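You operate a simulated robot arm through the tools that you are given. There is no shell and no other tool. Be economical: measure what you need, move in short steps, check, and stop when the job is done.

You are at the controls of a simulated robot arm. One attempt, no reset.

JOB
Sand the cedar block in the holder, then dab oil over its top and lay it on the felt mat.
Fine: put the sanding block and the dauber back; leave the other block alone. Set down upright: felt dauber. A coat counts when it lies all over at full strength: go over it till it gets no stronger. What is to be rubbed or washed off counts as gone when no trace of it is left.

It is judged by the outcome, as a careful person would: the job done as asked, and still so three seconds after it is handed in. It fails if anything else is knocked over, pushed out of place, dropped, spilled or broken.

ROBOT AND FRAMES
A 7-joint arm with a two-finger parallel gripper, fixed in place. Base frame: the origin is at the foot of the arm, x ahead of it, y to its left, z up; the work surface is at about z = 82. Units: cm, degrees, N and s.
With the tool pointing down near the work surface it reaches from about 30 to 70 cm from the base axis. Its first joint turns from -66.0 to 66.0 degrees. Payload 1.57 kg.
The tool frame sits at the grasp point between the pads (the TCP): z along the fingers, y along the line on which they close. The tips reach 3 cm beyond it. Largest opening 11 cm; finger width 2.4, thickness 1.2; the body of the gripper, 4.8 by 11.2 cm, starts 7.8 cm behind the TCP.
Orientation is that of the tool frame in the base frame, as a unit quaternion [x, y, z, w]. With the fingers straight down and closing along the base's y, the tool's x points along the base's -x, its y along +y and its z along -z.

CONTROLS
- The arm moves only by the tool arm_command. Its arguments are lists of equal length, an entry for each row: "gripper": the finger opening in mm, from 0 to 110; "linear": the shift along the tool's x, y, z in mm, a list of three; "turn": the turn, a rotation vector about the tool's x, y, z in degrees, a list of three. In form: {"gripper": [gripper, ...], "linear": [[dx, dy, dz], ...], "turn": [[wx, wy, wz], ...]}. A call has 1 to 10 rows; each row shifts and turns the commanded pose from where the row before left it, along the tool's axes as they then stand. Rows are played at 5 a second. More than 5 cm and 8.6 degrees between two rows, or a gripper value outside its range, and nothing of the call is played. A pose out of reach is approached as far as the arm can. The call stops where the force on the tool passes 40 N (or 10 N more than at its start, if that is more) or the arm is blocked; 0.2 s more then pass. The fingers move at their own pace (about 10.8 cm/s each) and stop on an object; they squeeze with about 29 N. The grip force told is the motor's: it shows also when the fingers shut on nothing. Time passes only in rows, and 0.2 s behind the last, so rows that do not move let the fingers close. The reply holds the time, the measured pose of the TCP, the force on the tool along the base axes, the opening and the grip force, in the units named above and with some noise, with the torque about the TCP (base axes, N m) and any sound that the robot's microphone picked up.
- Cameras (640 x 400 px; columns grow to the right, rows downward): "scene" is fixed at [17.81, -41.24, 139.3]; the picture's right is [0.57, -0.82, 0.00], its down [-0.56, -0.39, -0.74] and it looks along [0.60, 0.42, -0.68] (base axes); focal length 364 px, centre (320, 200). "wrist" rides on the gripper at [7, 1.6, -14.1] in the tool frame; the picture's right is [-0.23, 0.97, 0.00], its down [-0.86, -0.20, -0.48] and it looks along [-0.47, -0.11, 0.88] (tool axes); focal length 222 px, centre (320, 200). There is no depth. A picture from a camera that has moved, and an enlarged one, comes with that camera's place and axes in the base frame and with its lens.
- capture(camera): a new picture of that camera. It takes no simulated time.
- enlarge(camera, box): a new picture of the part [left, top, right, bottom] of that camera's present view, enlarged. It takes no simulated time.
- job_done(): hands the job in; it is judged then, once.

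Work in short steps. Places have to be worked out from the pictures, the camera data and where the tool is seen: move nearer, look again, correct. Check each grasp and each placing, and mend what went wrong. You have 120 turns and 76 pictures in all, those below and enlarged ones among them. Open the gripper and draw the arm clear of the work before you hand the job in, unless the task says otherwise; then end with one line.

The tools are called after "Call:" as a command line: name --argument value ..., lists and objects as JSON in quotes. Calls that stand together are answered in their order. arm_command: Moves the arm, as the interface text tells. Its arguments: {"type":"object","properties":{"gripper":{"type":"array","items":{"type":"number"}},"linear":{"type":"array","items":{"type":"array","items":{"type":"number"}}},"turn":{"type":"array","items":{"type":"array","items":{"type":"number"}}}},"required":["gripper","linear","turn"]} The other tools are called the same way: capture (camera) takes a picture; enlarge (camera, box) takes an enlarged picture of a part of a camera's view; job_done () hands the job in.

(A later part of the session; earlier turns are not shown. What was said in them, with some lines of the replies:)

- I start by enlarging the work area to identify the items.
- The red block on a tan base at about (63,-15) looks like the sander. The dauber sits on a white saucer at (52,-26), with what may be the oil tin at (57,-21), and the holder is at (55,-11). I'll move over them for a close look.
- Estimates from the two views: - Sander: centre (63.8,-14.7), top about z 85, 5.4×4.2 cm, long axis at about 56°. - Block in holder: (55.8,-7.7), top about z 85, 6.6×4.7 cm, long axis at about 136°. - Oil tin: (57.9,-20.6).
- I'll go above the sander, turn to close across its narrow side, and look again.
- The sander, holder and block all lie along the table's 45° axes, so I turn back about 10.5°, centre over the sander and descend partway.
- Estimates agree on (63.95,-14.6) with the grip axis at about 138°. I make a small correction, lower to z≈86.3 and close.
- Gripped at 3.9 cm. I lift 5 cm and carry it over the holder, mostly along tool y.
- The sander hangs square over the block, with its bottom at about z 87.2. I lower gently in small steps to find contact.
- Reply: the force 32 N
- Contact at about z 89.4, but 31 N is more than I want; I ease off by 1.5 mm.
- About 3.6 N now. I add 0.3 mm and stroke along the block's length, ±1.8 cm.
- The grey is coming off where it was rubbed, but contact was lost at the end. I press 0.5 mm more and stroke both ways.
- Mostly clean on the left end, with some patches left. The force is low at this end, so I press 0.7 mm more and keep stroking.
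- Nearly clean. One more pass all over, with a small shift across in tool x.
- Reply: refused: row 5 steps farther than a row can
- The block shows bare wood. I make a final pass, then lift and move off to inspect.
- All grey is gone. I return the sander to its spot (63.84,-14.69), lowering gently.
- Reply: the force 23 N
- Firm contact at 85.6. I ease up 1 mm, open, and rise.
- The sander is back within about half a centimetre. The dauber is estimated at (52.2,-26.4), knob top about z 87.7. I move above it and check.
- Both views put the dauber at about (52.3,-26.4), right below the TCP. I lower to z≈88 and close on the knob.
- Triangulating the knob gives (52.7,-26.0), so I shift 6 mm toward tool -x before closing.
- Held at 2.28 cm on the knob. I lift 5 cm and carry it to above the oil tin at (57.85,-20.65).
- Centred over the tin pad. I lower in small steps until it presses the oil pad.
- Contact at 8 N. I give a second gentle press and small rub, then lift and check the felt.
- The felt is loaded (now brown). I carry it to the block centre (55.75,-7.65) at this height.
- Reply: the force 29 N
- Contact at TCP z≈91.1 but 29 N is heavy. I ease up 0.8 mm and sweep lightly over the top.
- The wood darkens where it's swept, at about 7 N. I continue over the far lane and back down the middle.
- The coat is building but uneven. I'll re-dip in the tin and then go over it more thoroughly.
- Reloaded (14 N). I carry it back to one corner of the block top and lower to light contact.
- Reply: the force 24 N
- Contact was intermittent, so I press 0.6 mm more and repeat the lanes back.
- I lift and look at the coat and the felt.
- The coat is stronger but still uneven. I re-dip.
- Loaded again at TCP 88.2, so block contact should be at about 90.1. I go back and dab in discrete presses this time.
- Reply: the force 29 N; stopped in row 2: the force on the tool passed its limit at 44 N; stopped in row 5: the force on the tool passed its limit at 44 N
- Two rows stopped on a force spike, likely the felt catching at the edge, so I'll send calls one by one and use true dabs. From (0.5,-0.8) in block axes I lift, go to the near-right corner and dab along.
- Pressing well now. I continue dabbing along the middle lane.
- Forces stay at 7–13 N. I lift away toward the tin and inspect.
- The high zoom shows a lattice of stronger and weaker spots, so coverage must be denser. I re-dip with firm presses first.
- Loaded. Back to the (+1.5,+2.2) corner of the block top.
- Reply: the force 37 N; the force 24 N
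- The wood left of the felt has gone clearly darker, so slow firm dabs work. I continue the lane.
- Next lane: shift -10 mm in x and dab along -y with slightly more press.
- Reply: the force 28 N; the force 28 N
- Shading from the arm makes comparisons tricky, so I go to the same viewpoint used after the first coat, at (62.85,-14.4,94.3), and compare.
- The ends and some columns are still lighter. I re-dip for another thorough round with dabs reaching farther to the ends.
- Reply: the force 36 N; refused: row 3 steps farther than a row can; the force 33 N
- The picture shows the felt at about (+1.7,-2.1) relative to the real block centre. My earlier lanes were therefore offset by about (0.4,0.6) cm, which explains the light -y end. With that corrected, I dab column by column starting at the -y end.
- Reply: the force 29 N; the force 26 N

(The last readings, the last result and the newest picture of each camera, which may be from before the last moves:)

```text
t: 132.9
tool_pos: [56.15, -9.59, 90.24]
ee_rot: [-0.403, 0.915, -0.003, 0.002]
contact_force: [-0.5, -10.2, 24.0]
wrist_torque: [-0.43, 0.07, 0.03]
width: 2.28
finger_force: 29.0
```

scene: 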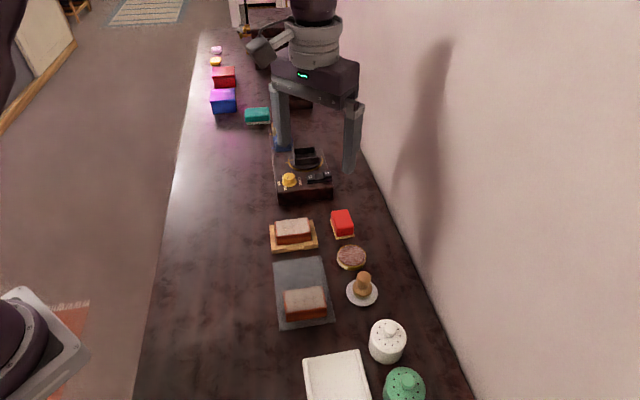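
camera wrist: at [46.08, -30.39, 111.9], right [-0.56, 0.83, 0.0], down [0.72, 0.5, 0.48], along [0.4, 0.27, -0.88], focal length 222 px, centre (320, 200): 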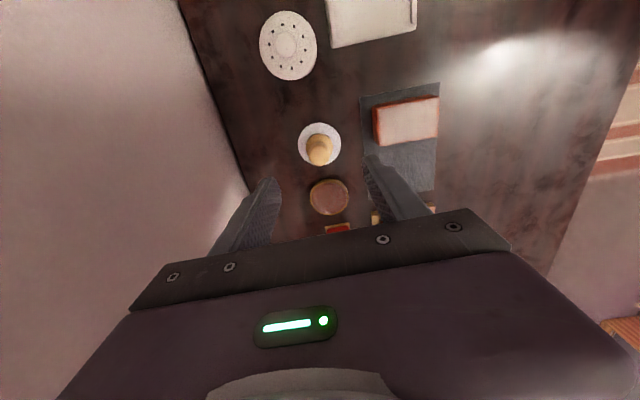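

Call:
arm_command --gripper '[15, 15, 15, 15, 15, 15, 15, 15, 15, 15]' --linear '[[-5, 0, -3], [-4, 0, 3], [0, 0, 0], [-5, 0, -3], [-5, 0, 3], [0, 0, 0], [-5, 0, -3], [-4, 0, 3], [0, 0, 0], [0, 0, 0]]' --turn '[[0, 0, 0], [0, 0, 0], [0, 0, 0], [0, 0, 0], [0, 0, 0], [0, 0, 0], [0, 0, 0], [0, 0, 0], [0, 0, 0], [0, 0, 0]]'

Call:
arm_command --gripper '[15, 15, 15, 15, 15, 15, 15, 15, 15, 15]' --linear '[[0, 4, -3], [0, 5, 3], [0, 0, 0], [5, 0, -3], [4, 0, 3], [0, 0, 0], [5, 0, -3], [5, 0, 3], [0, 0, 0], [0, 0, 0]]' --turn '[[0, 0, 0], [0, 0, 0], [0, 0, 0], [0, 0, 0], [0, 0, 0], [0, 0, 0], [0, 0, 0], [0, 0, 0], [0, 0, 0], [0, 0, 0]]'

Call:
arm_command --gripper '[15, 15, 15, 15, 15, 15, 15, 15, 15, 15]' --linear '[[5, 0, -3], [4, 0, 3], [0, 0, 0], [0, 4, -3], [0, 5, 3], [0, 0, 0], [-5, 0, -3], [-4, 0, 3], [0, 0, 0], [0, 0, 0]]' --turn '[[0, 0, 0], [0, 0, 0], [0, 0, 0], [0, 0, 0], [0, 0, 0], [0, 0, 0], [0, 0, 0], [0, 0, 0], [0, 0, 0], [0, 0, 0]]'

```text
t: 133.7
tool_pos: [56.66, -8.81, 90.34]
ee_rot: [-0.403, 0.915, -0.002, 0.001]
contact_force: [-4.3, 0.5, 13.8]
wrist_torque: [0.05, 0.2, 0.01]
width: 2.24
finger_force: 29.2
stopped in row 3: the force on the tool passed its limit at 41 N (the readings are from after the stop); the commanded pose is now the measured one
```

```text
t: 135.9
tool_pos: [54.74, -9.68, 90.26]
ee_rot: [-0.403, 0.915, -0.001, 0.001]
contact_force: [2.0, 2.4, 9.9]
wrist_torque: [0.17, -0.15, 0.05]
width: 2.23
finger_force: 29.3
```

```text
t: 138.1
tool_pos: [54.11, -8.82, 90.23]
ee_rot: [-0.403, 0.915, -0.002, 0.002]
contact_force: [-8.7, -5.6, 29.4]
wrist_torque: [-0.08, 0.18, 0.0]
width: 2.23
finger_force: 29.0
```

A stop shifted my pattern, so I check where the felt is.

Call:
enlarge --camera "scene" --box '[258, 200, 338, 250]'

```text
8.00 times, centred on (298, 225) of scene
camera zoom: at [17.73, -41.24, 139.31], right [0.57, -0.82, 0.0], down [-0.56, -0.39, -0.74], along [0.6, 0.42, -0.68], focal length 2909 px, centre (496, 0)
```

zoom: 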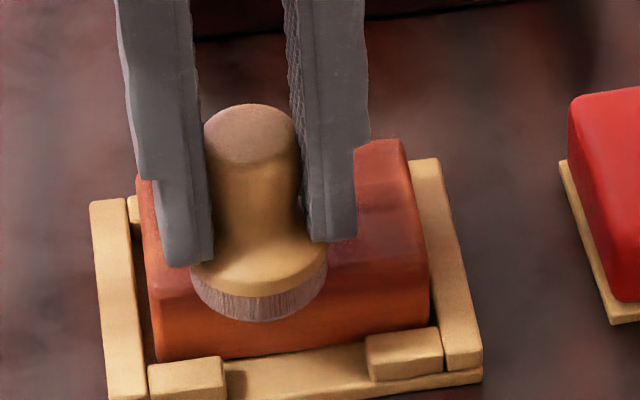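

The felt sits at the front edge (x≈2.35, y≈+0.4), no harm. I move it back in and continue in x at this column.

Call:
arm_command --gripper '[15, 15, 15, 15, 15, 15, 15, 15, 15, 15]' --linear '[[-5, 0, -3.4], [-5, 0, 3], [0, 0, 0], [-5, 0, -3], [-4, 0, 3], [0, 0, 0], [-5, 0, -3], [-5, 0, 3], [0, 0, 0], [0, 0, 0]]' --turn '[[0, 0, 0], [0, 0, 0], [0, 0, 0], [0, 0, 0], [0, 0, 0], [0, 0, 0], [0, 0, 0], [0, 0, 0], [0, 0, 0], [0, 0, 0]]'

```text
t: 140.3
tool_pos: [56.06, -7.06, 90.26]
ee_rot: [-0.402, 0.915, -0.001, 0.001]
contact_force: [-6.4, -2.9, 19.7]
wrist_torque: [-0.09, 0.23, 0.0]
width: 2.23
finger_force: 29.2
```

Call:
arm_command --gripper '[15, 15, 15, 15, 15, 15, 15, 15, 15, 15]' --linear '[[-5, 0, -3], [-5, 0, 3], [0, 0, 0], [0, 4, -3], [0, 5, 3], [0, 0, 0], [5, 0, -3], [4, 0, 3], [0, 0, 0], [0, 0, 0]]' --turn '[[0, 0, 0], [0, 0, 0], [0, 0, 0], [0, 0, 0], [0, 0, 0], [0, 0, 0], [0, 0, 0], [0, 0, 0], [0, 0, 0], [0, 0, 0]]'

```text
t: 142.5
tool_pos: [55.65, -6.18, 90.11]
ee_rot: [-0.403, 0.915, -0.001, 0.001]
contact_force: [1.2, 10.9, 26.5]
wrist_torque: [0.53, -0.2, 0.03]
width: 2.26
finger_force: 28.7
```

Call:
arm_command --gripper '[15, 15, 15, 15, 15, 15, 15, 15, 15, 15]' --linear '[[5, 0, -3.2], [4, 0, 3], [0, 0, 0], [5, 0, -3], [4, 0, 3], [0, 0, 0], [0, 4, -3], [0, 4, 3], [0, 0, 0], [0, 0, 0]]' --turn '[[0, 0, 0], [0, 0, 0], [0, 0, 0], [0, 0, 0], [0, 0, 0], [0, 0, 0], [0, 0, 0], [0, 0, 0], [0, 0, 0], [0, 0, 0]]'

```text
t: 144.7
tool_pos: [53.55, -7.07, 90.19]
ee_rot: [-0.403, 0.915, -0.001, 0.001]
contact_force: [-0.4, -8.0, 23.9]
wrist_torque: [-0.3, 0.01, 0.02]
width: 2.26
finger_force: 29.3
```

Call:
arm_command --gripper '[15, 15, 15, 15, 15, 15, 15, 15, 15, 15]' --linear '[[-5, 0, -3], [-4, 0, 3], [0, 0, 0], [-5, 0, -3], [-4, 0, 3], [0, 0, 0], [-5, 0, -3], [-4, 0, 3], [0, 0, 0], [0, 0, 0]]' --turn '[[0, 0, 0], [0, 0, 0], [0, 0, 0], [0, 0, 0], [0, 0, 0], [0, 0, 0], [0, 0, 0], [0, 0, 0], [0, 0, 0], [0, 0, 0]]'

```text
t: 146.9
tool_pos: [55.34, -5.09, 90.33]
ee_rot: [-0.403, 0.915, -0.002, 0.001]
contact_force: [-0.4, -0.6, 2.1]
wrist_torque: [-0.03, 0.0, -0.02]
width: 2.24
finger_force: 29.7
```

Last column at the +y end (about y=+2.6), with a bit more press.

Call:
arm_command --gripper '[15, 15, 15, 15, 15, 15, 15, 15, 15, 15]' --linear '[[0, 6, -3], [0, 0, 3.5], [0, 0, 0], [5, 0, -3], [4, 0, 3], [0, 0, 0], [5, 0, -3], [4, 0, 3], [0, 0, 0], [0, 0, 0]]' --turn '[[0, 0, 0], [0, 0, 0], [0, 0, 0], [0, 0, 0], [0, 0, 0], [0, 0, 0], [0, 0, 0], [0, 0, 0], [0, 0, 0], [0, 0, 0]]'

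Call:
arm_command --gripper '[15, 15, 15, 15, 15, 15, 15, 15, 15, 15]' --linear '[[5, 0, -3], [4, 0, 3], [0, 0, 0], [0, 0, 0], [0, 0, -30], [0, -40, 0], [0, -40, 0], [0, -45, 0], [30, 0, 0], [38, 0, 0]]' --turn '[[0, 0, 0], [0, 0, 0], [0, 0, 0], [0, 0, 0], [0, 0, 0], [0, 0, 0], [0, 0, 0], [0, 0, 0], [0, 0, 0], [0, 0, 0]]'

Call:
enlarge --camera "scene" --box '[268, 206, 324, 241]'

```text
t: 149.1
tool_pos: [53.75, -5.87, 90.19]
ee_rot: [-0.403, 0.915, -0.002, 0.001]
contact_force: [-0.3, 3.0, 10.6]
wrist_torque: [0.09, -0.07, -0.01]
width: 2.24
finger_force: 28.7
```

```text
t: 151.3
tool_pos: [57.62, -19.98, 93.12]
ee_rot: [-0.403, 0.915, -0.001, 0.001]
contact_force: [0.0, 0.2, -0.5]
wrist_torque: [0.02, -0.02, 0.02]
width: 2.24
finger_force: 29.1
```

```text
11.43 times, centred on (296, 224) of scene
camera zoom: at [17.81, -41.24, 139.3], right [0.57, -0.82, 0.0], down [-0.56, -0.39, -0.74], along [0.6, 0.42, -0.68], focal length 4156 px, centre (594, -69)
```

zoom: 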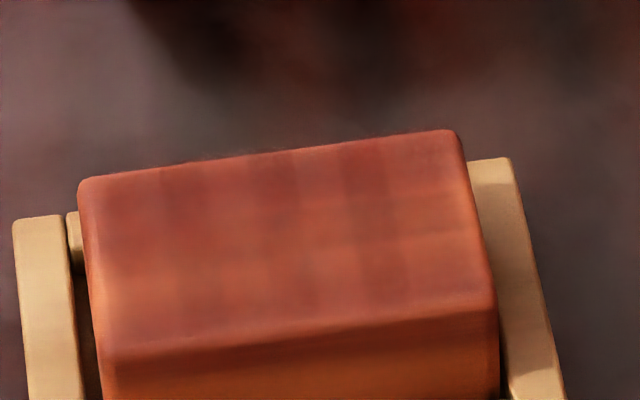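

Call:
arm_command --gripper '[15, 15, 15, 15]' --linear '[[-37, -1, -10], [-38, 0, 0], [0, 0, 0], [0, 0, 0]]' --turn '[[0, 0, 0], [0, 0, 0], [0, 0, 0], [0, 0, 0]]'

Call:
enlarge --camera "wrist" --box '[360, 90, 450, 165]'

```text
t: 152.3
tool_pos: [62.93, -14.74, 94.07]
ee_rot: [-0.403, 0.915, -0.002, 0.0]
contact_force: [0.0, 0.2, -0.3]
wrist_torque: [0.0, -0.01, -0.01]
width: 2.26
finger_force: 28.8
```

```text
5.33 times, centred on (405, 128) of wrist
camera zoom: at [56.82, -18.54, 108.26], right [-0.56, 0.83, 0.0], down [0.72, 0.5, 0.48], along [0.4, 0.27, -0.88], focal length 1185 px, centre (-133, 587)
```

zoom: 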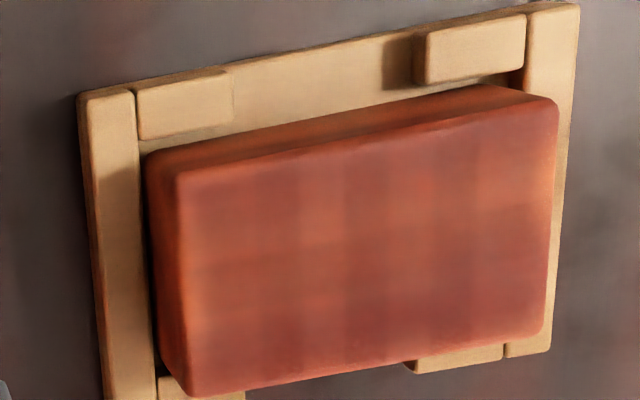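

The pattern matches the earlier view nearly everywhere, so it is close to saturated; only the -y end strip still improved. One more dip and a round focused on the ends will confirm.

Call:
arm_command --gripper '[15, 15, 15, 15, 15, 15, 15, 15]' --linear '[[40, -1, 0], [39, 0, 0], [0, 0, 30], [0, 0, 20], [0, 0, 8], [0, 0, 3], [0, 0, 1], [0, 0, 0]]' --turn '[[0, 0, 0], [0, 0, 0], [0, 0, 0], [0, 0, 0], [0, 0, 0], [0, 0, 0], [0, 0, 0], [0, 0, 0]]'

```text
t: 154.1
tool_pos: [57.53, -20.73, 88.07]
ee_rot: [-0.403, 0.915, -0.003, 0.001]
contact_force: [-7.4, -3.7, 27.7]
wrist_torque: [-0.17, 0.23, -0.02]
width: 2.25
finger_force: 28.8
```

Call:
arm_command --gripper '[15, 15, 15, 15, 15, 15, 15, 15, 15, 15]' --linear '[[0, 0, 0], [0, 0, -25], [0, 0, -20], [-25, 25, 0], [-24, 25, 0], [-24, 26, 0], [0, 0, 15], [0, 0, 6], [0, 0, 1], [0, 0, 0]]' --turn '[[0, 0, 0], [0, 0, 0], [0, 0, 0], [0, 0, 0], [0, 0, 0], [0, 0, 0], [0, 0, 0], [0, 0, 0], [0, 0, 0], [0, 0, 0]]'

```text
t: 156.3
tool_pos: [57.14, -9.98, 90.25]
ee_rot: [-0.403, 0.915, -0.002, 0.002]
contact_force: [-3.5, 1.9, 20.5]
wrist_torque: [0.13, 0.11, 0.04]
width: 2.23
finger_force: 29.0
```

Call:
arm_command --gripper '[15, 15, 15, 15, 15, 15, 15, 15, 15, 15]' --linear '[[-5, -2, -3], [-4, 0, 3], [0, 0, 0], [-5, 0, -3], [-4, 0, 3], [0, 0, 0], [-5, 0, -3], [-4, 0, 3], [0, 0, 0], [0, 0, 0]]' --turn '[[0, 0, 0], [0, 0, 0], [0, 0, 0], [0, 0, 0], [0, 0, 0], [0, 0, 0], [0, 0, 0], [0, 0, 0], [0, 0, 0], [0, 0, 0]]'

```text
t: 158.5
tool_pos: [58.98, -7.98, 90.29]
ee_rot: [-0.403, 0.915, -0.001, 0.001]
contact_force: [-0.7, -1.3, 6.6]
wrist_torque: [-0.09, 0.08, 0.02]
width: 2.24
finger_force: 29.2
```

Call:
arm_command --gripper '[15, 15, 15, 15, 15, 15, 15, 15, 15, 15]' --linear '[[0, 0, 0.4], [0, 0, 0], [4, 0, -3], [4, 0, 3], [0, 0, 0], [5, 0, -3], [4, 0, 3], [0, 0, 0], [5, 0, -3], [4, 0, 3]]' --turn '[[0, 0, 0], [0, 0, 0], [0, 0, 0], [0, 0, 0], [0, 0, 0], [0, 0, 0], [0, 0, 0], [0, 0, 0], [0, 0, 0], [0, 0, 0]]'

Call:
enlarge --camera "scene" --box '[258, 200, 338, 250]'

```text
t: 160.7
tool_pos: [57.28, -9.88, 90.34]
ee_rot: [-0.402, 0.915, -0.002, 0.001]
contact_force: [0.2, 2.7, 3.6]
wrist_torque: [0.12, -0.05, 0.02]
width: 2.24
finger_force: 29.5
```

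```text
8.00 times, centred on (298, 225) of scene
camera zoom: at [17.8, -41.23, 139.3], right [0.57, -0.82, 0.0], down [-0.56, -0.39, -0.74], along [0.6, 0.42, -0.68], focal length 2909 px, centre (496, 0)
```

zoom: 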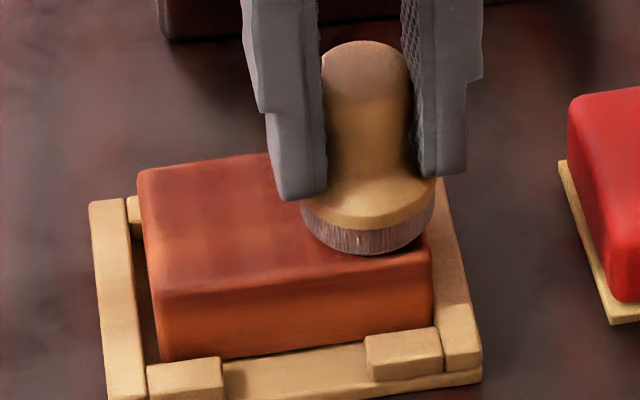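

The felt's right rim only just reaches the block's -y edge, so I move 8 mm further out and redo that end.

Call:
arm_command --gripper '[15, 15, 15, 15, 15, 15, 15, 15, 15, 15]' --linear '[[8, -8, -3], [0, 0, 3.3], [0, 0, 0], [-5, 0, -3], [-4, 0, 3], [0, 0, 0], [-5, 0, -3], [-4, 0, 3], [0, 0, 0], [0, 0, 0]]' --turn '[[0, 0, 0], [0, 0, 0], [0, 0, 0], [0, 0, 0], [0, 0, 0], [0, 0, 0], [0, 0, 0], [0, 0, 0], [0, 0, 0], [0, 0, 0]]'

Call:
enlarge --camera "scene" --box '[258, 200, 338, 250]'

```text
t: 162.9
tool_pos: [58.42, -9.75, 90.28]
ee_rot: [-0.403, 0.915, -0.002, 0.001]
contact_force: [-6.8, -5.3, 22.0]
wrist_torque: [-0.2, 0.34, 0.02]
width: 2.23
finger_force: 28.7
```

```text
8.00 times, centred on (298, 225) of scene
camera zoom: at [17.75, -41.24, 139.3], right [0.57, -0.82, 0.0], down [-0.56, -0.39, -0.74], along [0.6, 0.42, -0.68], focal length 2909 px, centre (496, 0)
```

zoom: 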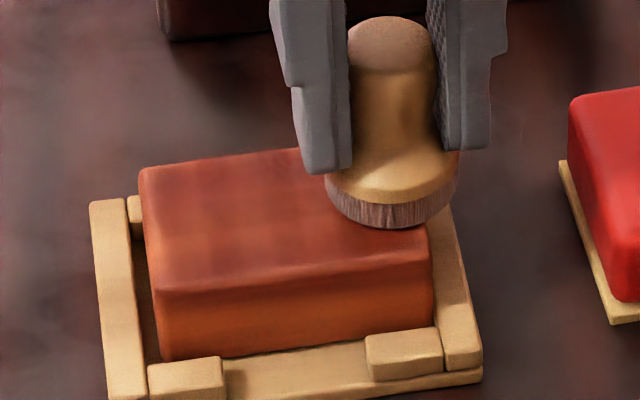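

Good overhang now, and the front-right corner is uniformly dark. I continue to the rear corner.

Call:
arm_command --gripper '[15, 15, 15, 15, 15, 15, 15, 15, 15, 15]' --linear '[[-5, 0, -3], [-4, 0, 3], [0, 0, 0], [-4, 0, -3], [-4, 0, 3], [0, 0, 0], [0, 5, -3], [0, 5, 3], [0, 0, 0], [0, 0, 0]]' --turn '[[0, 0, 0], [0, 0, 0], [0, 0, 0], [0, 0, 0], [0, 0, 0], [0, 0, 0], [0, 0, 0], [0, 0, 0], [0, 0, 0], [0, 0, 0]]'

```text
t: 165.1
tool_pos: [58.98, -7.89, 90.34]
ee_rot: [-0.402, 0.916, -0.001, 0.002]
contact_force: [2.2, -0.3, 7.1]
wrist_torque: [-0.03, -0.07, 0.01]
width: 2.25
finger_force: 29.2
```

Along the rear edge toward the +y end.

Call:
arm_command --gripper '[15, 15, 15, 15, 15, 15, 15, 15, 15, 15]' --linear '[[0, 5, -3], [0, 5, 3.2], [0, 0, 0], [0, 5, -3], [0, 5, 3], [0, 0, 0], [0, 5, -3], [0, 5, 3], [0, 0, 0], [0, 0, 0]]' --turn '[[0, 0, 0], [0, 0, 0], [0, 0, 0], [0, 0, 0], [0, 0, 0], [0, 0, 0], [0, 0, 0], [0, 0, 0], [0, 0, 0], [0, 0, 0]]'

Call:
enlarge --camera "scene" --box '[258, 200, 338, 250]'

```text
t: 167.3
tool_pos: [56.71, -5.73, 90.31]
ee_rot: [-0.402, 0.915, -0.002, 0.001]
contact_force: [2.9, -1.4, 18.8]
wrist_torque: [-0.08, -0.08, 0.0]
width: 2.23
finger_force: 28.7
```

```text
8.00 times, centred on (298, 225) of scene
camera zoom: at [17.78, -41.24, 139.3], right [0.57, -0.82, 0.0], down [-0.56, -0.39, -0.74], along [0.6, 0.42, -0.68], focal length 2909 px, centre (496, 0)
```

zoom: 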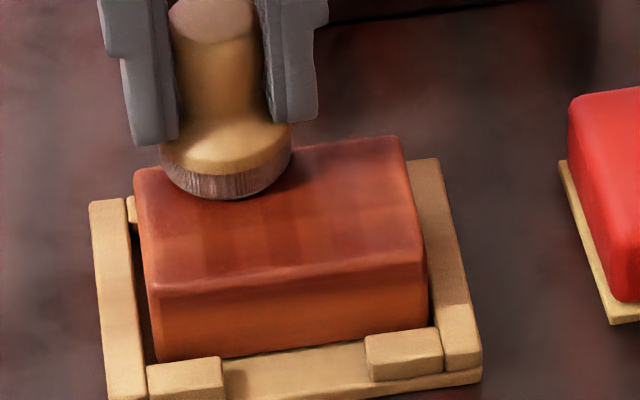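

Call:
arm_command --gripper '[15, 15, 15, 15, 15, 15, 15, 15, 15, 15]' --linear '[[0, 7, -3], [0, 8, 3], [0, 0, 0], [5, 0, -3], [5, 0, 3], [0, 0, 0], [5, 0, -3], [5, 0, 3], [0, 0, 0], [0, 0, 0]]' --turn '[[0, 0, 0], [0, 0, 0], [0, 0, 0], [0, 0, 0], [0, 0, 0], [0, 0, 0], [0, 0, 0], [0, 0, 0], [0, 0, 0], [0, 0, 0]]'

```text
t: 169.5
tool_pos: [54.02, -6.27, 90.24]
ee_rot: [-0.402, 0.916, -0.001, 0.0]
contact_force: [1.2, 1.4, 5.7]
wrist_torque: [0.14, -0.11, 0.02]
width: 2.27
finger_force: 29.2
```

Call:
arm_command --gripper '[15, 15, 15, 15, 15, 15, 15, 15, 15, 15]' --linear '[[5, 0, -3], [5, 0, 3.2], [0, 0, 0], [-5, -5, -3], [-5, -5, 3], [0, 0, 0], [0, -5, -3], [0, -5, 3], [0, 0, 0], [0, 0, 0]]' --turn '[[0, 0, 0], [0, 0, 0], [0, 0, 0], [0, 0, 0], [0, 0, 0], [0, 0, 0], [0, 0, 0], [0, 0, 0], [0, 0, 0], [0, 0, 0]]'

```text
t: 171.7
tool_pos: [55.75, -7.62, 90.33]
ee_rot: [-0.403, 0.915, -0.001, 0.002]
contact_force: [-1.1, 3.6, 14.4]
wrist_torque: [0.19, -0.03, 0.01]
width: 2.24
finger_force: 28.7
```

Call:
arm_command --gripper '[15, 15, 15, 15, 15, 15, 15, 15, 15, 15]' --linear '[[0, -5, -3], [0, -5, 3], [0, 0, 0], [0, -5, -3], [0, -5, 3], [0, 0, 0], [0, -5, -3], [0, -5, 3], [0, 0, 0], [0, 0, 0]]' --turn '[[0, 0, 0], [0, 0, 0], [0, 0, 0], [0, 0, 0], [0, 0, 0], [0, 0, 0], [0, 0, 0], [0, 0, 0], [0, 0, 0], [0, 0, 0]]'

```text
t: 173.9
tool_pos: [57.87, -9.66, 90.27]
ee_rot: [-0.403, 0.915, -0.001, 0.002]
contact_force: [-2.3, 1.3, 12.7]
wrist_torque: [0.04, 0.02, 0.0]
width: 2.28
finger_force: 28.5
```

Now I lift clear to the same wrist viewpoint and compare.

Call:
arm_command --gripper '[15, 15, 15, 15, 15]' --linear '[[0, 0, -20], [0, -36, -18], [0, -37, 0], [0, 0, 0], [0, 0, 0]]' --turn '[[0, 0, 0], [0, 0, 0], [0, 0, 0], [0, 0, 0], [0, 0, 0]]'

Call:
enlarge --camera "wrist" --box '[360, 90, 450, 165]'

Call:
enlarge --camera "scene" --box '[268, 206, 324, 241]'

```text
t: 175.1
tool_pos: [62.94, -14.75, 94.0]
ee_rot: [-0.403, 0.915, -0.002, 0.001]
contact_force: [0.9, -0.4, 0.2]
wrist_torque: [0.01, 0.01, 0.0]
width: 2.24
finger_force: 29.3
```

```text
5.33 times, centred on (405, 128) of wrist
camera zoom: at [56.85, -18.68, 108.19], right [-0.56, 0.83, 0.0], down [0.72, 0.5, 0.48], along [0.4, 0.27, -0.88], focal length 1185 px, centre (-133, 587)
```

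zoom: 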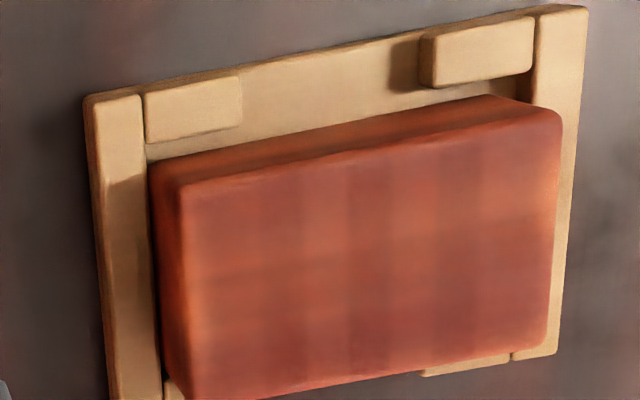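

```text
11.43 times, centred on (296, 224) of scene
camera zoom: at [17.81, -41.24, 139.3], right [0.57, -0.82, 0.0], down [-0.56, -0.39, -0.74], along [0.6, 0.42, -0.68], focal length 4156 px, centre (594, -69)
```

zoom: 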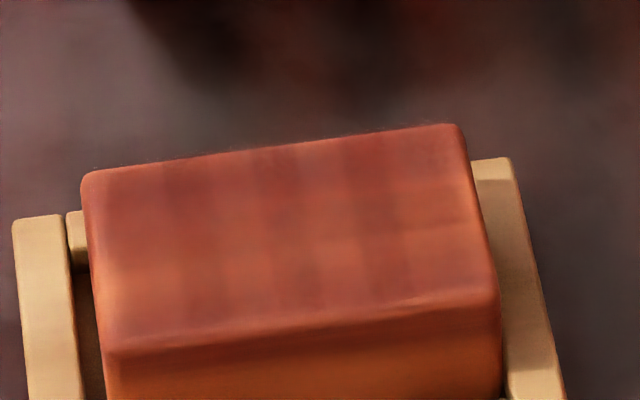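

The pattern is the same as before the last two loads: the stripes are fixed figure in the wood and the coat gets no stronger. I carry the dauber back above its saucer.

Call:
arm_command --gripper '[15, 15, 15, 15, 15, 15, 15]' --linear '[[38, 0, 0], [38, 0, 0], [38, 0, 0], [39, 0, 0], [0, 0, 30], [0, 0, 15], [0, 0, 0]]' --turn '[[0, 0, 0], [0, 0, 0], [0, 0, 0], [0, 0, 0], [0, 0, 0], [0, 0, 0], [0, 0, 0]]'

Call:
enlarge --camera "scene" --box '[320, 240, 410, 310]'

```text
t: 176.7
tool_pos: [53.14, -26.03, 89.59]
ee_rot: [-0.403, 0.915, 0.0, 0.0]
contact_force: [0.4, -0.8, 0.1]
wrist_torque: [0.02, 0.0, 0.03]
width: 2.24
finger_force: 28.8
```

```text
5.71 times, centred on (365, 275) of scene
camera zoom: at [17.81, -41.24, 139.3], right [0.57, -0.82, 0.0], down [-0.56, -0.39, -0.74], along [0.6, 0.42, -0.68], focal length 2078 px, centre (63, -229)
```

zoom: 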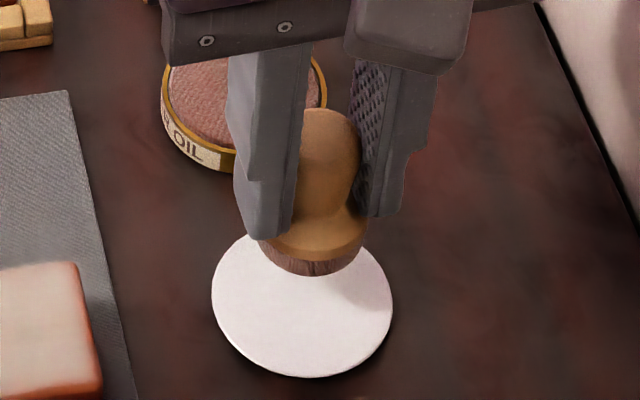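

Call:
arm_command --gripper '[15, 15, 15, 15, 15, 15, 15]' --linear '[[4, 3.5, 0], [0, 0, 10], [0, 0, 8], [0, 0, 2], [0, 0, 1], [0, 0, 1], [0, 0, 0]]' --turn '[[0, 0, 0], [0, 0, 0], [0, 0, 0], [0, 0, 0], [0, 0, 0], [0, 0, 0], [0, 0, 0]]'

Call:
enlarge --camera "scene" --box '[320, 240, 410, 310]'

```text
t: 178.3
tool_pos: [52.61, -25.87, 87.37]
ee_rot: [-0.403, 0.915, -0.001, 0.0]
contact_force: [0.4, 0.7, -0.3]
wrist_torque: [-0.01, 0.01, 0.02]
width: 2.26
finger_force: 28.9
```

```text
5.71 times, centred on (365, 275) of scene
camera zoom: at [17.81, -41.24, 139.3], right [0.57, -0.82, 0.0], down [-0.56, -0.39, -0.74], along [0.6, 0.42, -0.68], focal length 2078 px, centre (63, -229)
```

zoom: 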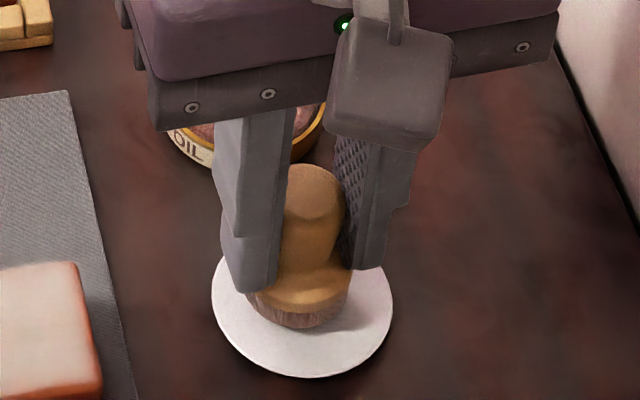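

Nicely over the saucer; a few mm more to go.

Call:
arm_command --gripper '[15, 15, 15, 15, 15]' --linear '[[0, 0, 0.8], [0, 0, 0.8], [0, 0, 0.8], [0, 0, 0], [0, 0, 0]]' --turn '[[0, 0, 0], [0, 0, 0], [0, 0, 0], [0, 0, 0], [0, 0, 0]]'

```text
t: 179.5
tool_pos: [52.6, -25.95, 87.02]
ee_rot: [-0.402, 0.916, -0.001, 0.0]
contact_force: [0.2, 0.1, -0.8]
wrist_torque: [0.03, 0.01, 0.02]
width: 2.25
finger_force: 28.7
```

Call:
arm_command --gripper '[15, 15, 15, 15, 15]' --linear '[[0, 0, 0.8], [0, 0, 0.8], [0, 0, 0.6], [0, 0, 0], [0, 0, 0]]' --turn '[[0, 0, 0], [0, 0, 0], [0, 0, 0], [0, 0, 0], [0, 0, 0]]'

```text
t: 180.4
tool_pos: [52.58, -26.1, 87.01]
ee_rot: [-0.403, 0.915, -0.004, 0.002]
contact_force: [-3.0, 2.5, 9.5]
wrist_torque: [0.15, 0.09, 0.03]
width: 2.25
finger_force: 29.3
stopped in row 4: the force on the tool passed its limit at 41 N (the readings are from after the stop); the commanded pose is now the measured one
```

The dauber is seated on the saucer. I open the fingers and rise straight up.

Call:
arm_command --gripper '[70, 70, 70, 70, 70, 70]' --linear '[[0, 0, 0], [0, 0, 0], [0, 0, 0], [0, 0, -40], [0, 0, -45], [0, 0, 0]]' --turn '[[0, 0, 0], [0, 0, 0], [0, 0, 0], [0, 0, 0], [0, 0, 0], [0, 0, 0]]'

Call:
enlarge --camera "scene" --box '[255, 200, 415, 320]'

```text
t: 181.8
tool_pos: [52.45, -25.8, 95.57]
ee_rot: [-0.403, 0.915, -0.003, 0.002]
contact_force: [-0.4, -0.5, -0.3]
wrist_torque: [-0.04, -0.02, 0.01]
width: 7.0
finger_force: 0.2
```

```text
3.33 times, centred on (335, 260) of scene
camera zoom: at [17.8, -41.24, 139.3], right [0.57, -0.82, 0.0], down [-0.56, -0.39, -0.74], along [0.6, 0.42, -0.68], focal length 1212 px, centre (270, 0)
```

zoom: 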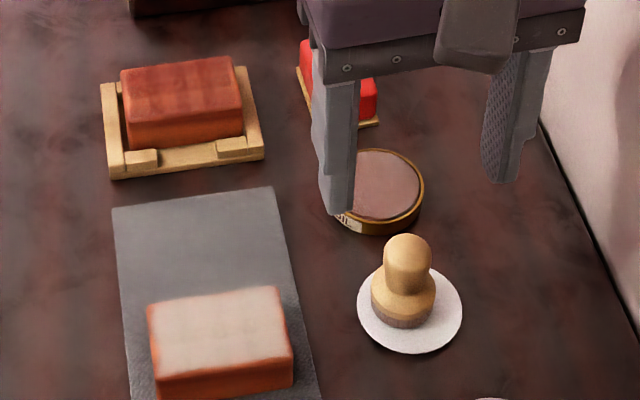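

The dauber stands upright on its saucer. Next is the block at (55.95,-7.9): I'll grip it on its two end faces above the rails, so I move over it with a 95 mm opening.

Call:
arm_command --gripper '[95, 95, 95, 95, 95, 95]' --linear '[[-39, 24, 0], [-39, 24, 0], [-39, 24, 0], [-39, 23, 0], [0, 0, 35], [0, 0, 0]]' --turn '[[0, 0, 0], [0, 0, 0], [0, 0, 0], [0, 0, 0], [0, 0, 0], [0, 0, 0]]'

Call:
enlarge --camera "scene" --box '[245, 180, 345, 250]'

Call:
enlarge --camera "wrist" --box '[220, 80, 420, 240]'

```text
t: 183.2
tool_pos: [56.41, -7.85, 91.7]
ee_rot: [-0.402, 0.915, -0.003, 0.002]
contact_force: [-0.5, 0.0, 0.3]
wrist_torque: [0.0, -0.03, 0.01]
width: 9.53
finger_force: 0.1
```

```text
5.71 times, centred on (295, 215) of scene
camera zoom: at [17.81, -41.24, 139.3], right [0.57, -0.82, 0.0], down [-0.56, -0.39, -0.74], along [0.6, 0.42, -0.68], focal length 2078 px, centre (463, 114)
```

zoom: 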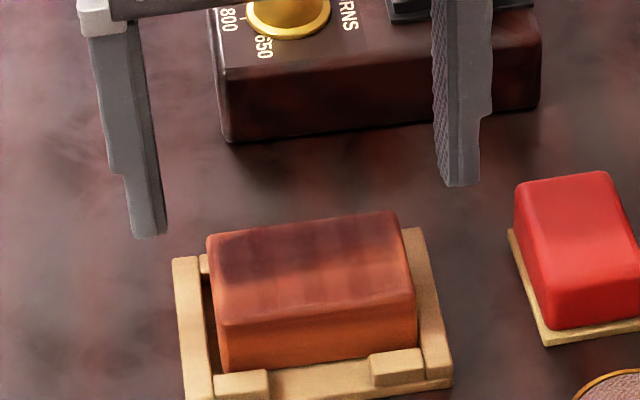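

```text
2.50 times, centred on (320, 160) of wrist
camera zoom: at [50.13, -11.69, 105.89], right [-0.56, 0.83, -0.01], down [0.72, 0.5, 0.48], along [0.4, 0.27, -0.88], focal length 555 px, centre (320, 300)
```

zoom: 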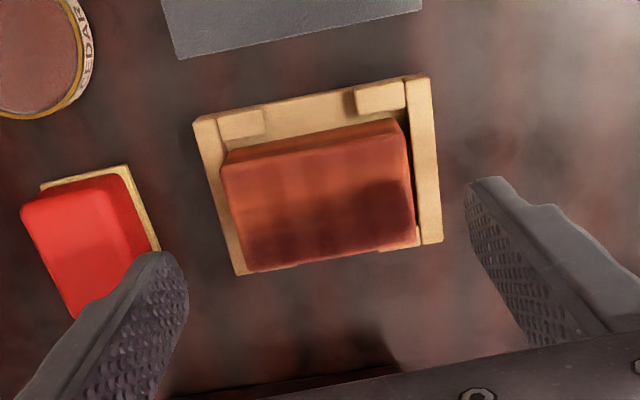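

Block centre reads (55.9,-7.75) and its long axis about 134.5°. I correct by (3,4) mm and +2.5° turn, lower to z≈87.1 and close.

Call:
arm_command --gripper '[95, 95, 95, 95, 60, 60, 60, 60]' --linear '[[3, 4, 0], [0, 0, 20], [0, 0, 20], [0, 0, 6], [0, 0, 0], [0, 0, 0], [0, 0, 0], [0, 0, 0]]' --turn '[[0, 0, 2.5], [0, 0, 0], [0, 0, 0], [0, 0, 0], [0, 0, 0], [0, 0, 0], [0, 0, 0], [0, 0, 0]]'

Call:
enlarge --camera "scene" --box '[245, 180, 345, 250]'

```text
t: 185.0
tool_pos: [55.72, -8.09, 87.22]
ee_rot: [-0.382, 0.924, -0.003, 0.002]
contact_force: [-0.3, 0.3, 0.1]
wrist_torque: [0.03, 0.03, -0.02]
width: 6.89
finger_force: 29.3
```

```text
5.71 times, centred on (295, 215) of scene
camera zoom: at [17.81, -41.24, 139.3], right [0.57, -0.82, 0.0], down [-0.56, -0.39, -0.74], along [0.6, 0.42, -0.68], focal length 2078 px, centre (463, 114)
```

zoom: 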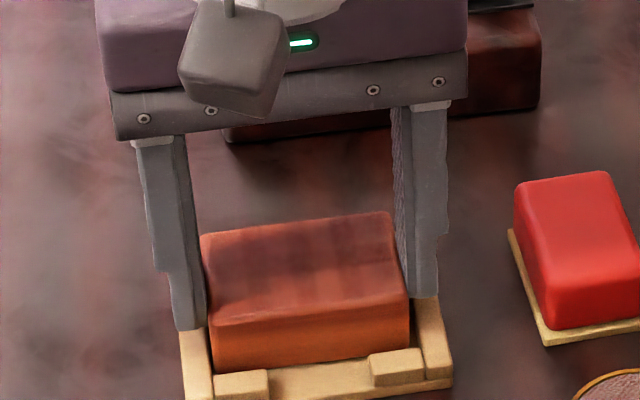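

Gripped at 6.9 cm. I lift 4 cm and carry it to the free half of the mat, centre about (48.6,-15.1).

Call:
arm_command --gripper '[60, 60, 60, 60, 60, 60]' --linear '[[0, 0, -10], [0, 0, -30], [35, 0, 0], [35, 0, 0], [32, 0, 0], [0, 0, 0]]' --turn '[[0, 0, 0], [0, 0, 0], [0, 0, 0], [0, 0, 0], [0, 0, 0], [0, 0, 0]]'

Call:
enlarge --camera "scene" --box '[245, 200, 375, 330]'

```text
t: 186.4
tool_pos: [48.31, -15.31, 91.12]
ee_rot: [-0.384, 0.923, -0.003, 0.002]
contact_force: [0.3, -0.6, -0.3]
wrist_torque: [0.01, 0.0, 0.02]
width: 6.88
finger_force: 29.1
```

```text
3.08 times, centred on (310, 265) of scene
camera zoom: at [17.8, -41.24, 139.3], right [0.57, -0.82, 0.0], down [-0.56, -0.39, -0.74], along [0.6, 0.42, -0.68], focal length 1119 px, centre (351, 0)
```

zoom: 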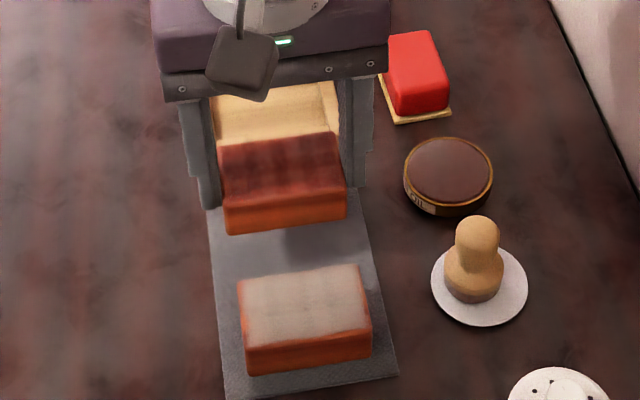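

Aligned with the mat with a clear gap to the other block. I nudge 4 mm toward -y and lower.

Call:
arm_command --gripper '[60, 60, 60, 60, 60]' --linear '[[0, -4, 0], [0, 0, 20], [0, 0, 15], [0, 0, 3], [0, 0, 0]]' --turn '[[0, 0, 0], [0, 0, 0], [0, 0, 0], [0, 0, 0], [0, 0, 0]]'

```text
t: 187.6
tool_pos: [48.74, -15.44, 87.3]
ee_rot: [-0.382, 0.924, -0.002, 0.002]
contact_force: [0.7, -0.1, -0.6]
wrist_torque: [-0.03, 0.0, -0.02]
width: 6.89
finger_force: 29.0
```

Call:
arm_command --gripper '[60, 60, 60, 60, 60]' --linear '[[0, 0, 1], [0, 0, 1], [0, 0, 1], [0, 0, 0], [0, 0, 0]]' --turn '[[0, 0, 0], [0, 0, 0], [0, 0, 0], [0, 0, 0], [0, 0, 0]]'

```text
t: 188.8
tool_pos: [48.72, -15.56, 87.18]
ee_rot: [-0.382, 0.924, -0.003, 0.002]
contact_force: [0.5, -0.1, -0.9]
wrist_torque: [0.02, -0.01, 0.04]
width: 6.89
finger_force: 29.0
```

Call:
arm_command --gripper '[60, 60, 60, 60, 60]' --linear '[[0, 0, 1], [0, 0, 1], [0, 0, 0.8], [0, 0, 0], [0, 0, 0]]' --turn '[[0, 0, 0], [0, 0, 0], [0, 0, 0], [0, 0, 0], [0, 0, 0]]'

Call:
enlarge --camera "scene" --box '[245, 220, 345, 320]'

```text
t: 190.0
tool_pos: [48.72, -15.6, 86.94]
ee_rot: [-0.384, 0.923, -0.004, 0.004]
contact_force: [1.7, 1.5, 12.7]
wrist_torque: [0.32, 0.13, -0.03]
width: 6.91
finger_force: 29.3
```

```text
4.00 times, centred on (295, 270) of scene
camera zoom: at [17.79, -41.23, 139.3], right [0.57, -0.82, 0.0], down [-0.56, -0.39, -0.74], along [0.6, 0.42, -0.68], focal length 1454 px, centre (420, -80)
```

zoom: 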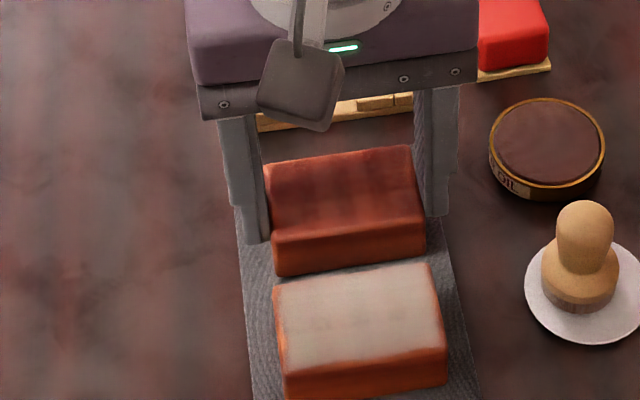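

It rests on the mat with firm contact, clear of the other block. I release and rise.

Call:
arm_command --gripper '[60, 90, 90, 90, 90, 90, 90, 90]' --linear '[[0, 0, -0.8], [0, 0, 0], [0, 0, 0], [0, 0, -40], [0, 0, -45], [0, 0, -45], [0, 0, -30], [0, 0, 0]]' --turn '[[0, 0, 0], [0, 0, 0], [0, 0, 0], [0, 0, 0], [0, 0, 0], [0, 0, 0], [0, 0, 0], [0, 0, 0]]'

Call:
capture --camera "wrist"

Call:
enlarge --camera "scene" --box '[245, 200, 405, 330]'

```text
t: 191.8
tool_pos: [48.57, -15.3, 103.12]
ee_rot: [-0.383, 0.924, -0.004, 0.002]
contact_force: [0.2, -1.2, -0.8]
wrist_torque: [0.03, 0.0, 0.01]
width: 8.98
finger_force: 0.1
```

```text
4 pictures are left
camera wrist: at [42.23, -18.99, 117.27], right [-0.53, 0.85, -0.01], down [0.74, 0.47, 0.48], along [0.41, 0.25, -0.88], focal length 222 px, centre (320, 200)
```

wrist: 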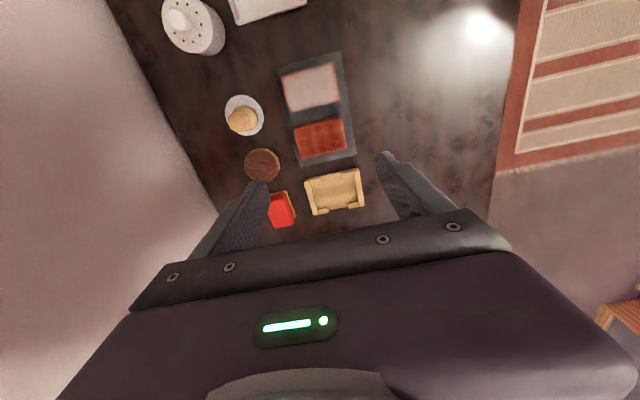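

```text
3.08 times, centred on (325, 265) of scene
camera zoom: at [17.8, -41.24, 139.3], right [0.57, -0.82, 0.0], down [-0.56, -0.39, -0.74], along [0.6, 0.42, -0.68], focal length 1119 px, centre (305, 0)
```

zoom: 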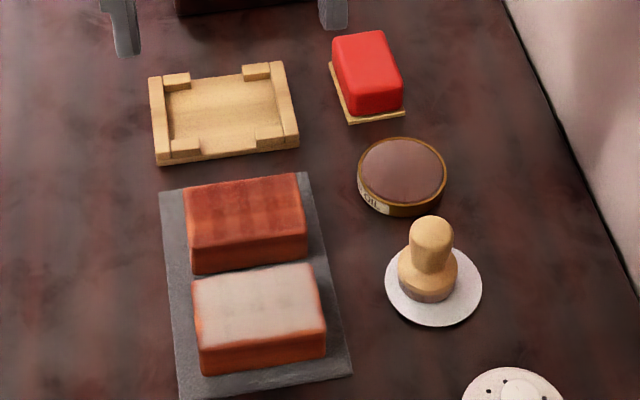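

Everything is in place. I take one last close look at the oiled top in the clear light.

Call:
enlarge --camera "scene" --box '[280, 250, 335, 290]'

```text
10.00 times, centred on (308, 270) of scene
camera zoom: at [17.8, -41.24, 139.3], right [0.57, -0.82, 0.0], down [-0.56, -0.39, -0.74], along [0.6, 0.42, -0.68], focal length 3636 px, centre (445, -500)
```

zoom: 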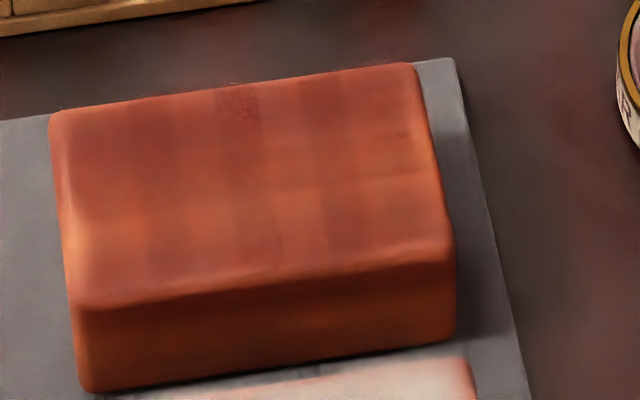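

The stripes sit in the same places as before the last reloads, so the coat is at full strength as far as the pictures can show. The block lies flat on the mat, the tools are back in place, and the arm is clear, so I hand in.

Call:
job_done

```text
The job is handed in.
```

The cedar block is sanded, its top is oiled, and it lies on the felt mat clear of the other block. The sanding block is back about half a centimetre from where it started, and the dauber stands upright on its saucer. The oiled top still shows faint stripes, which I took to be the wood because the last reloads made it no darker.
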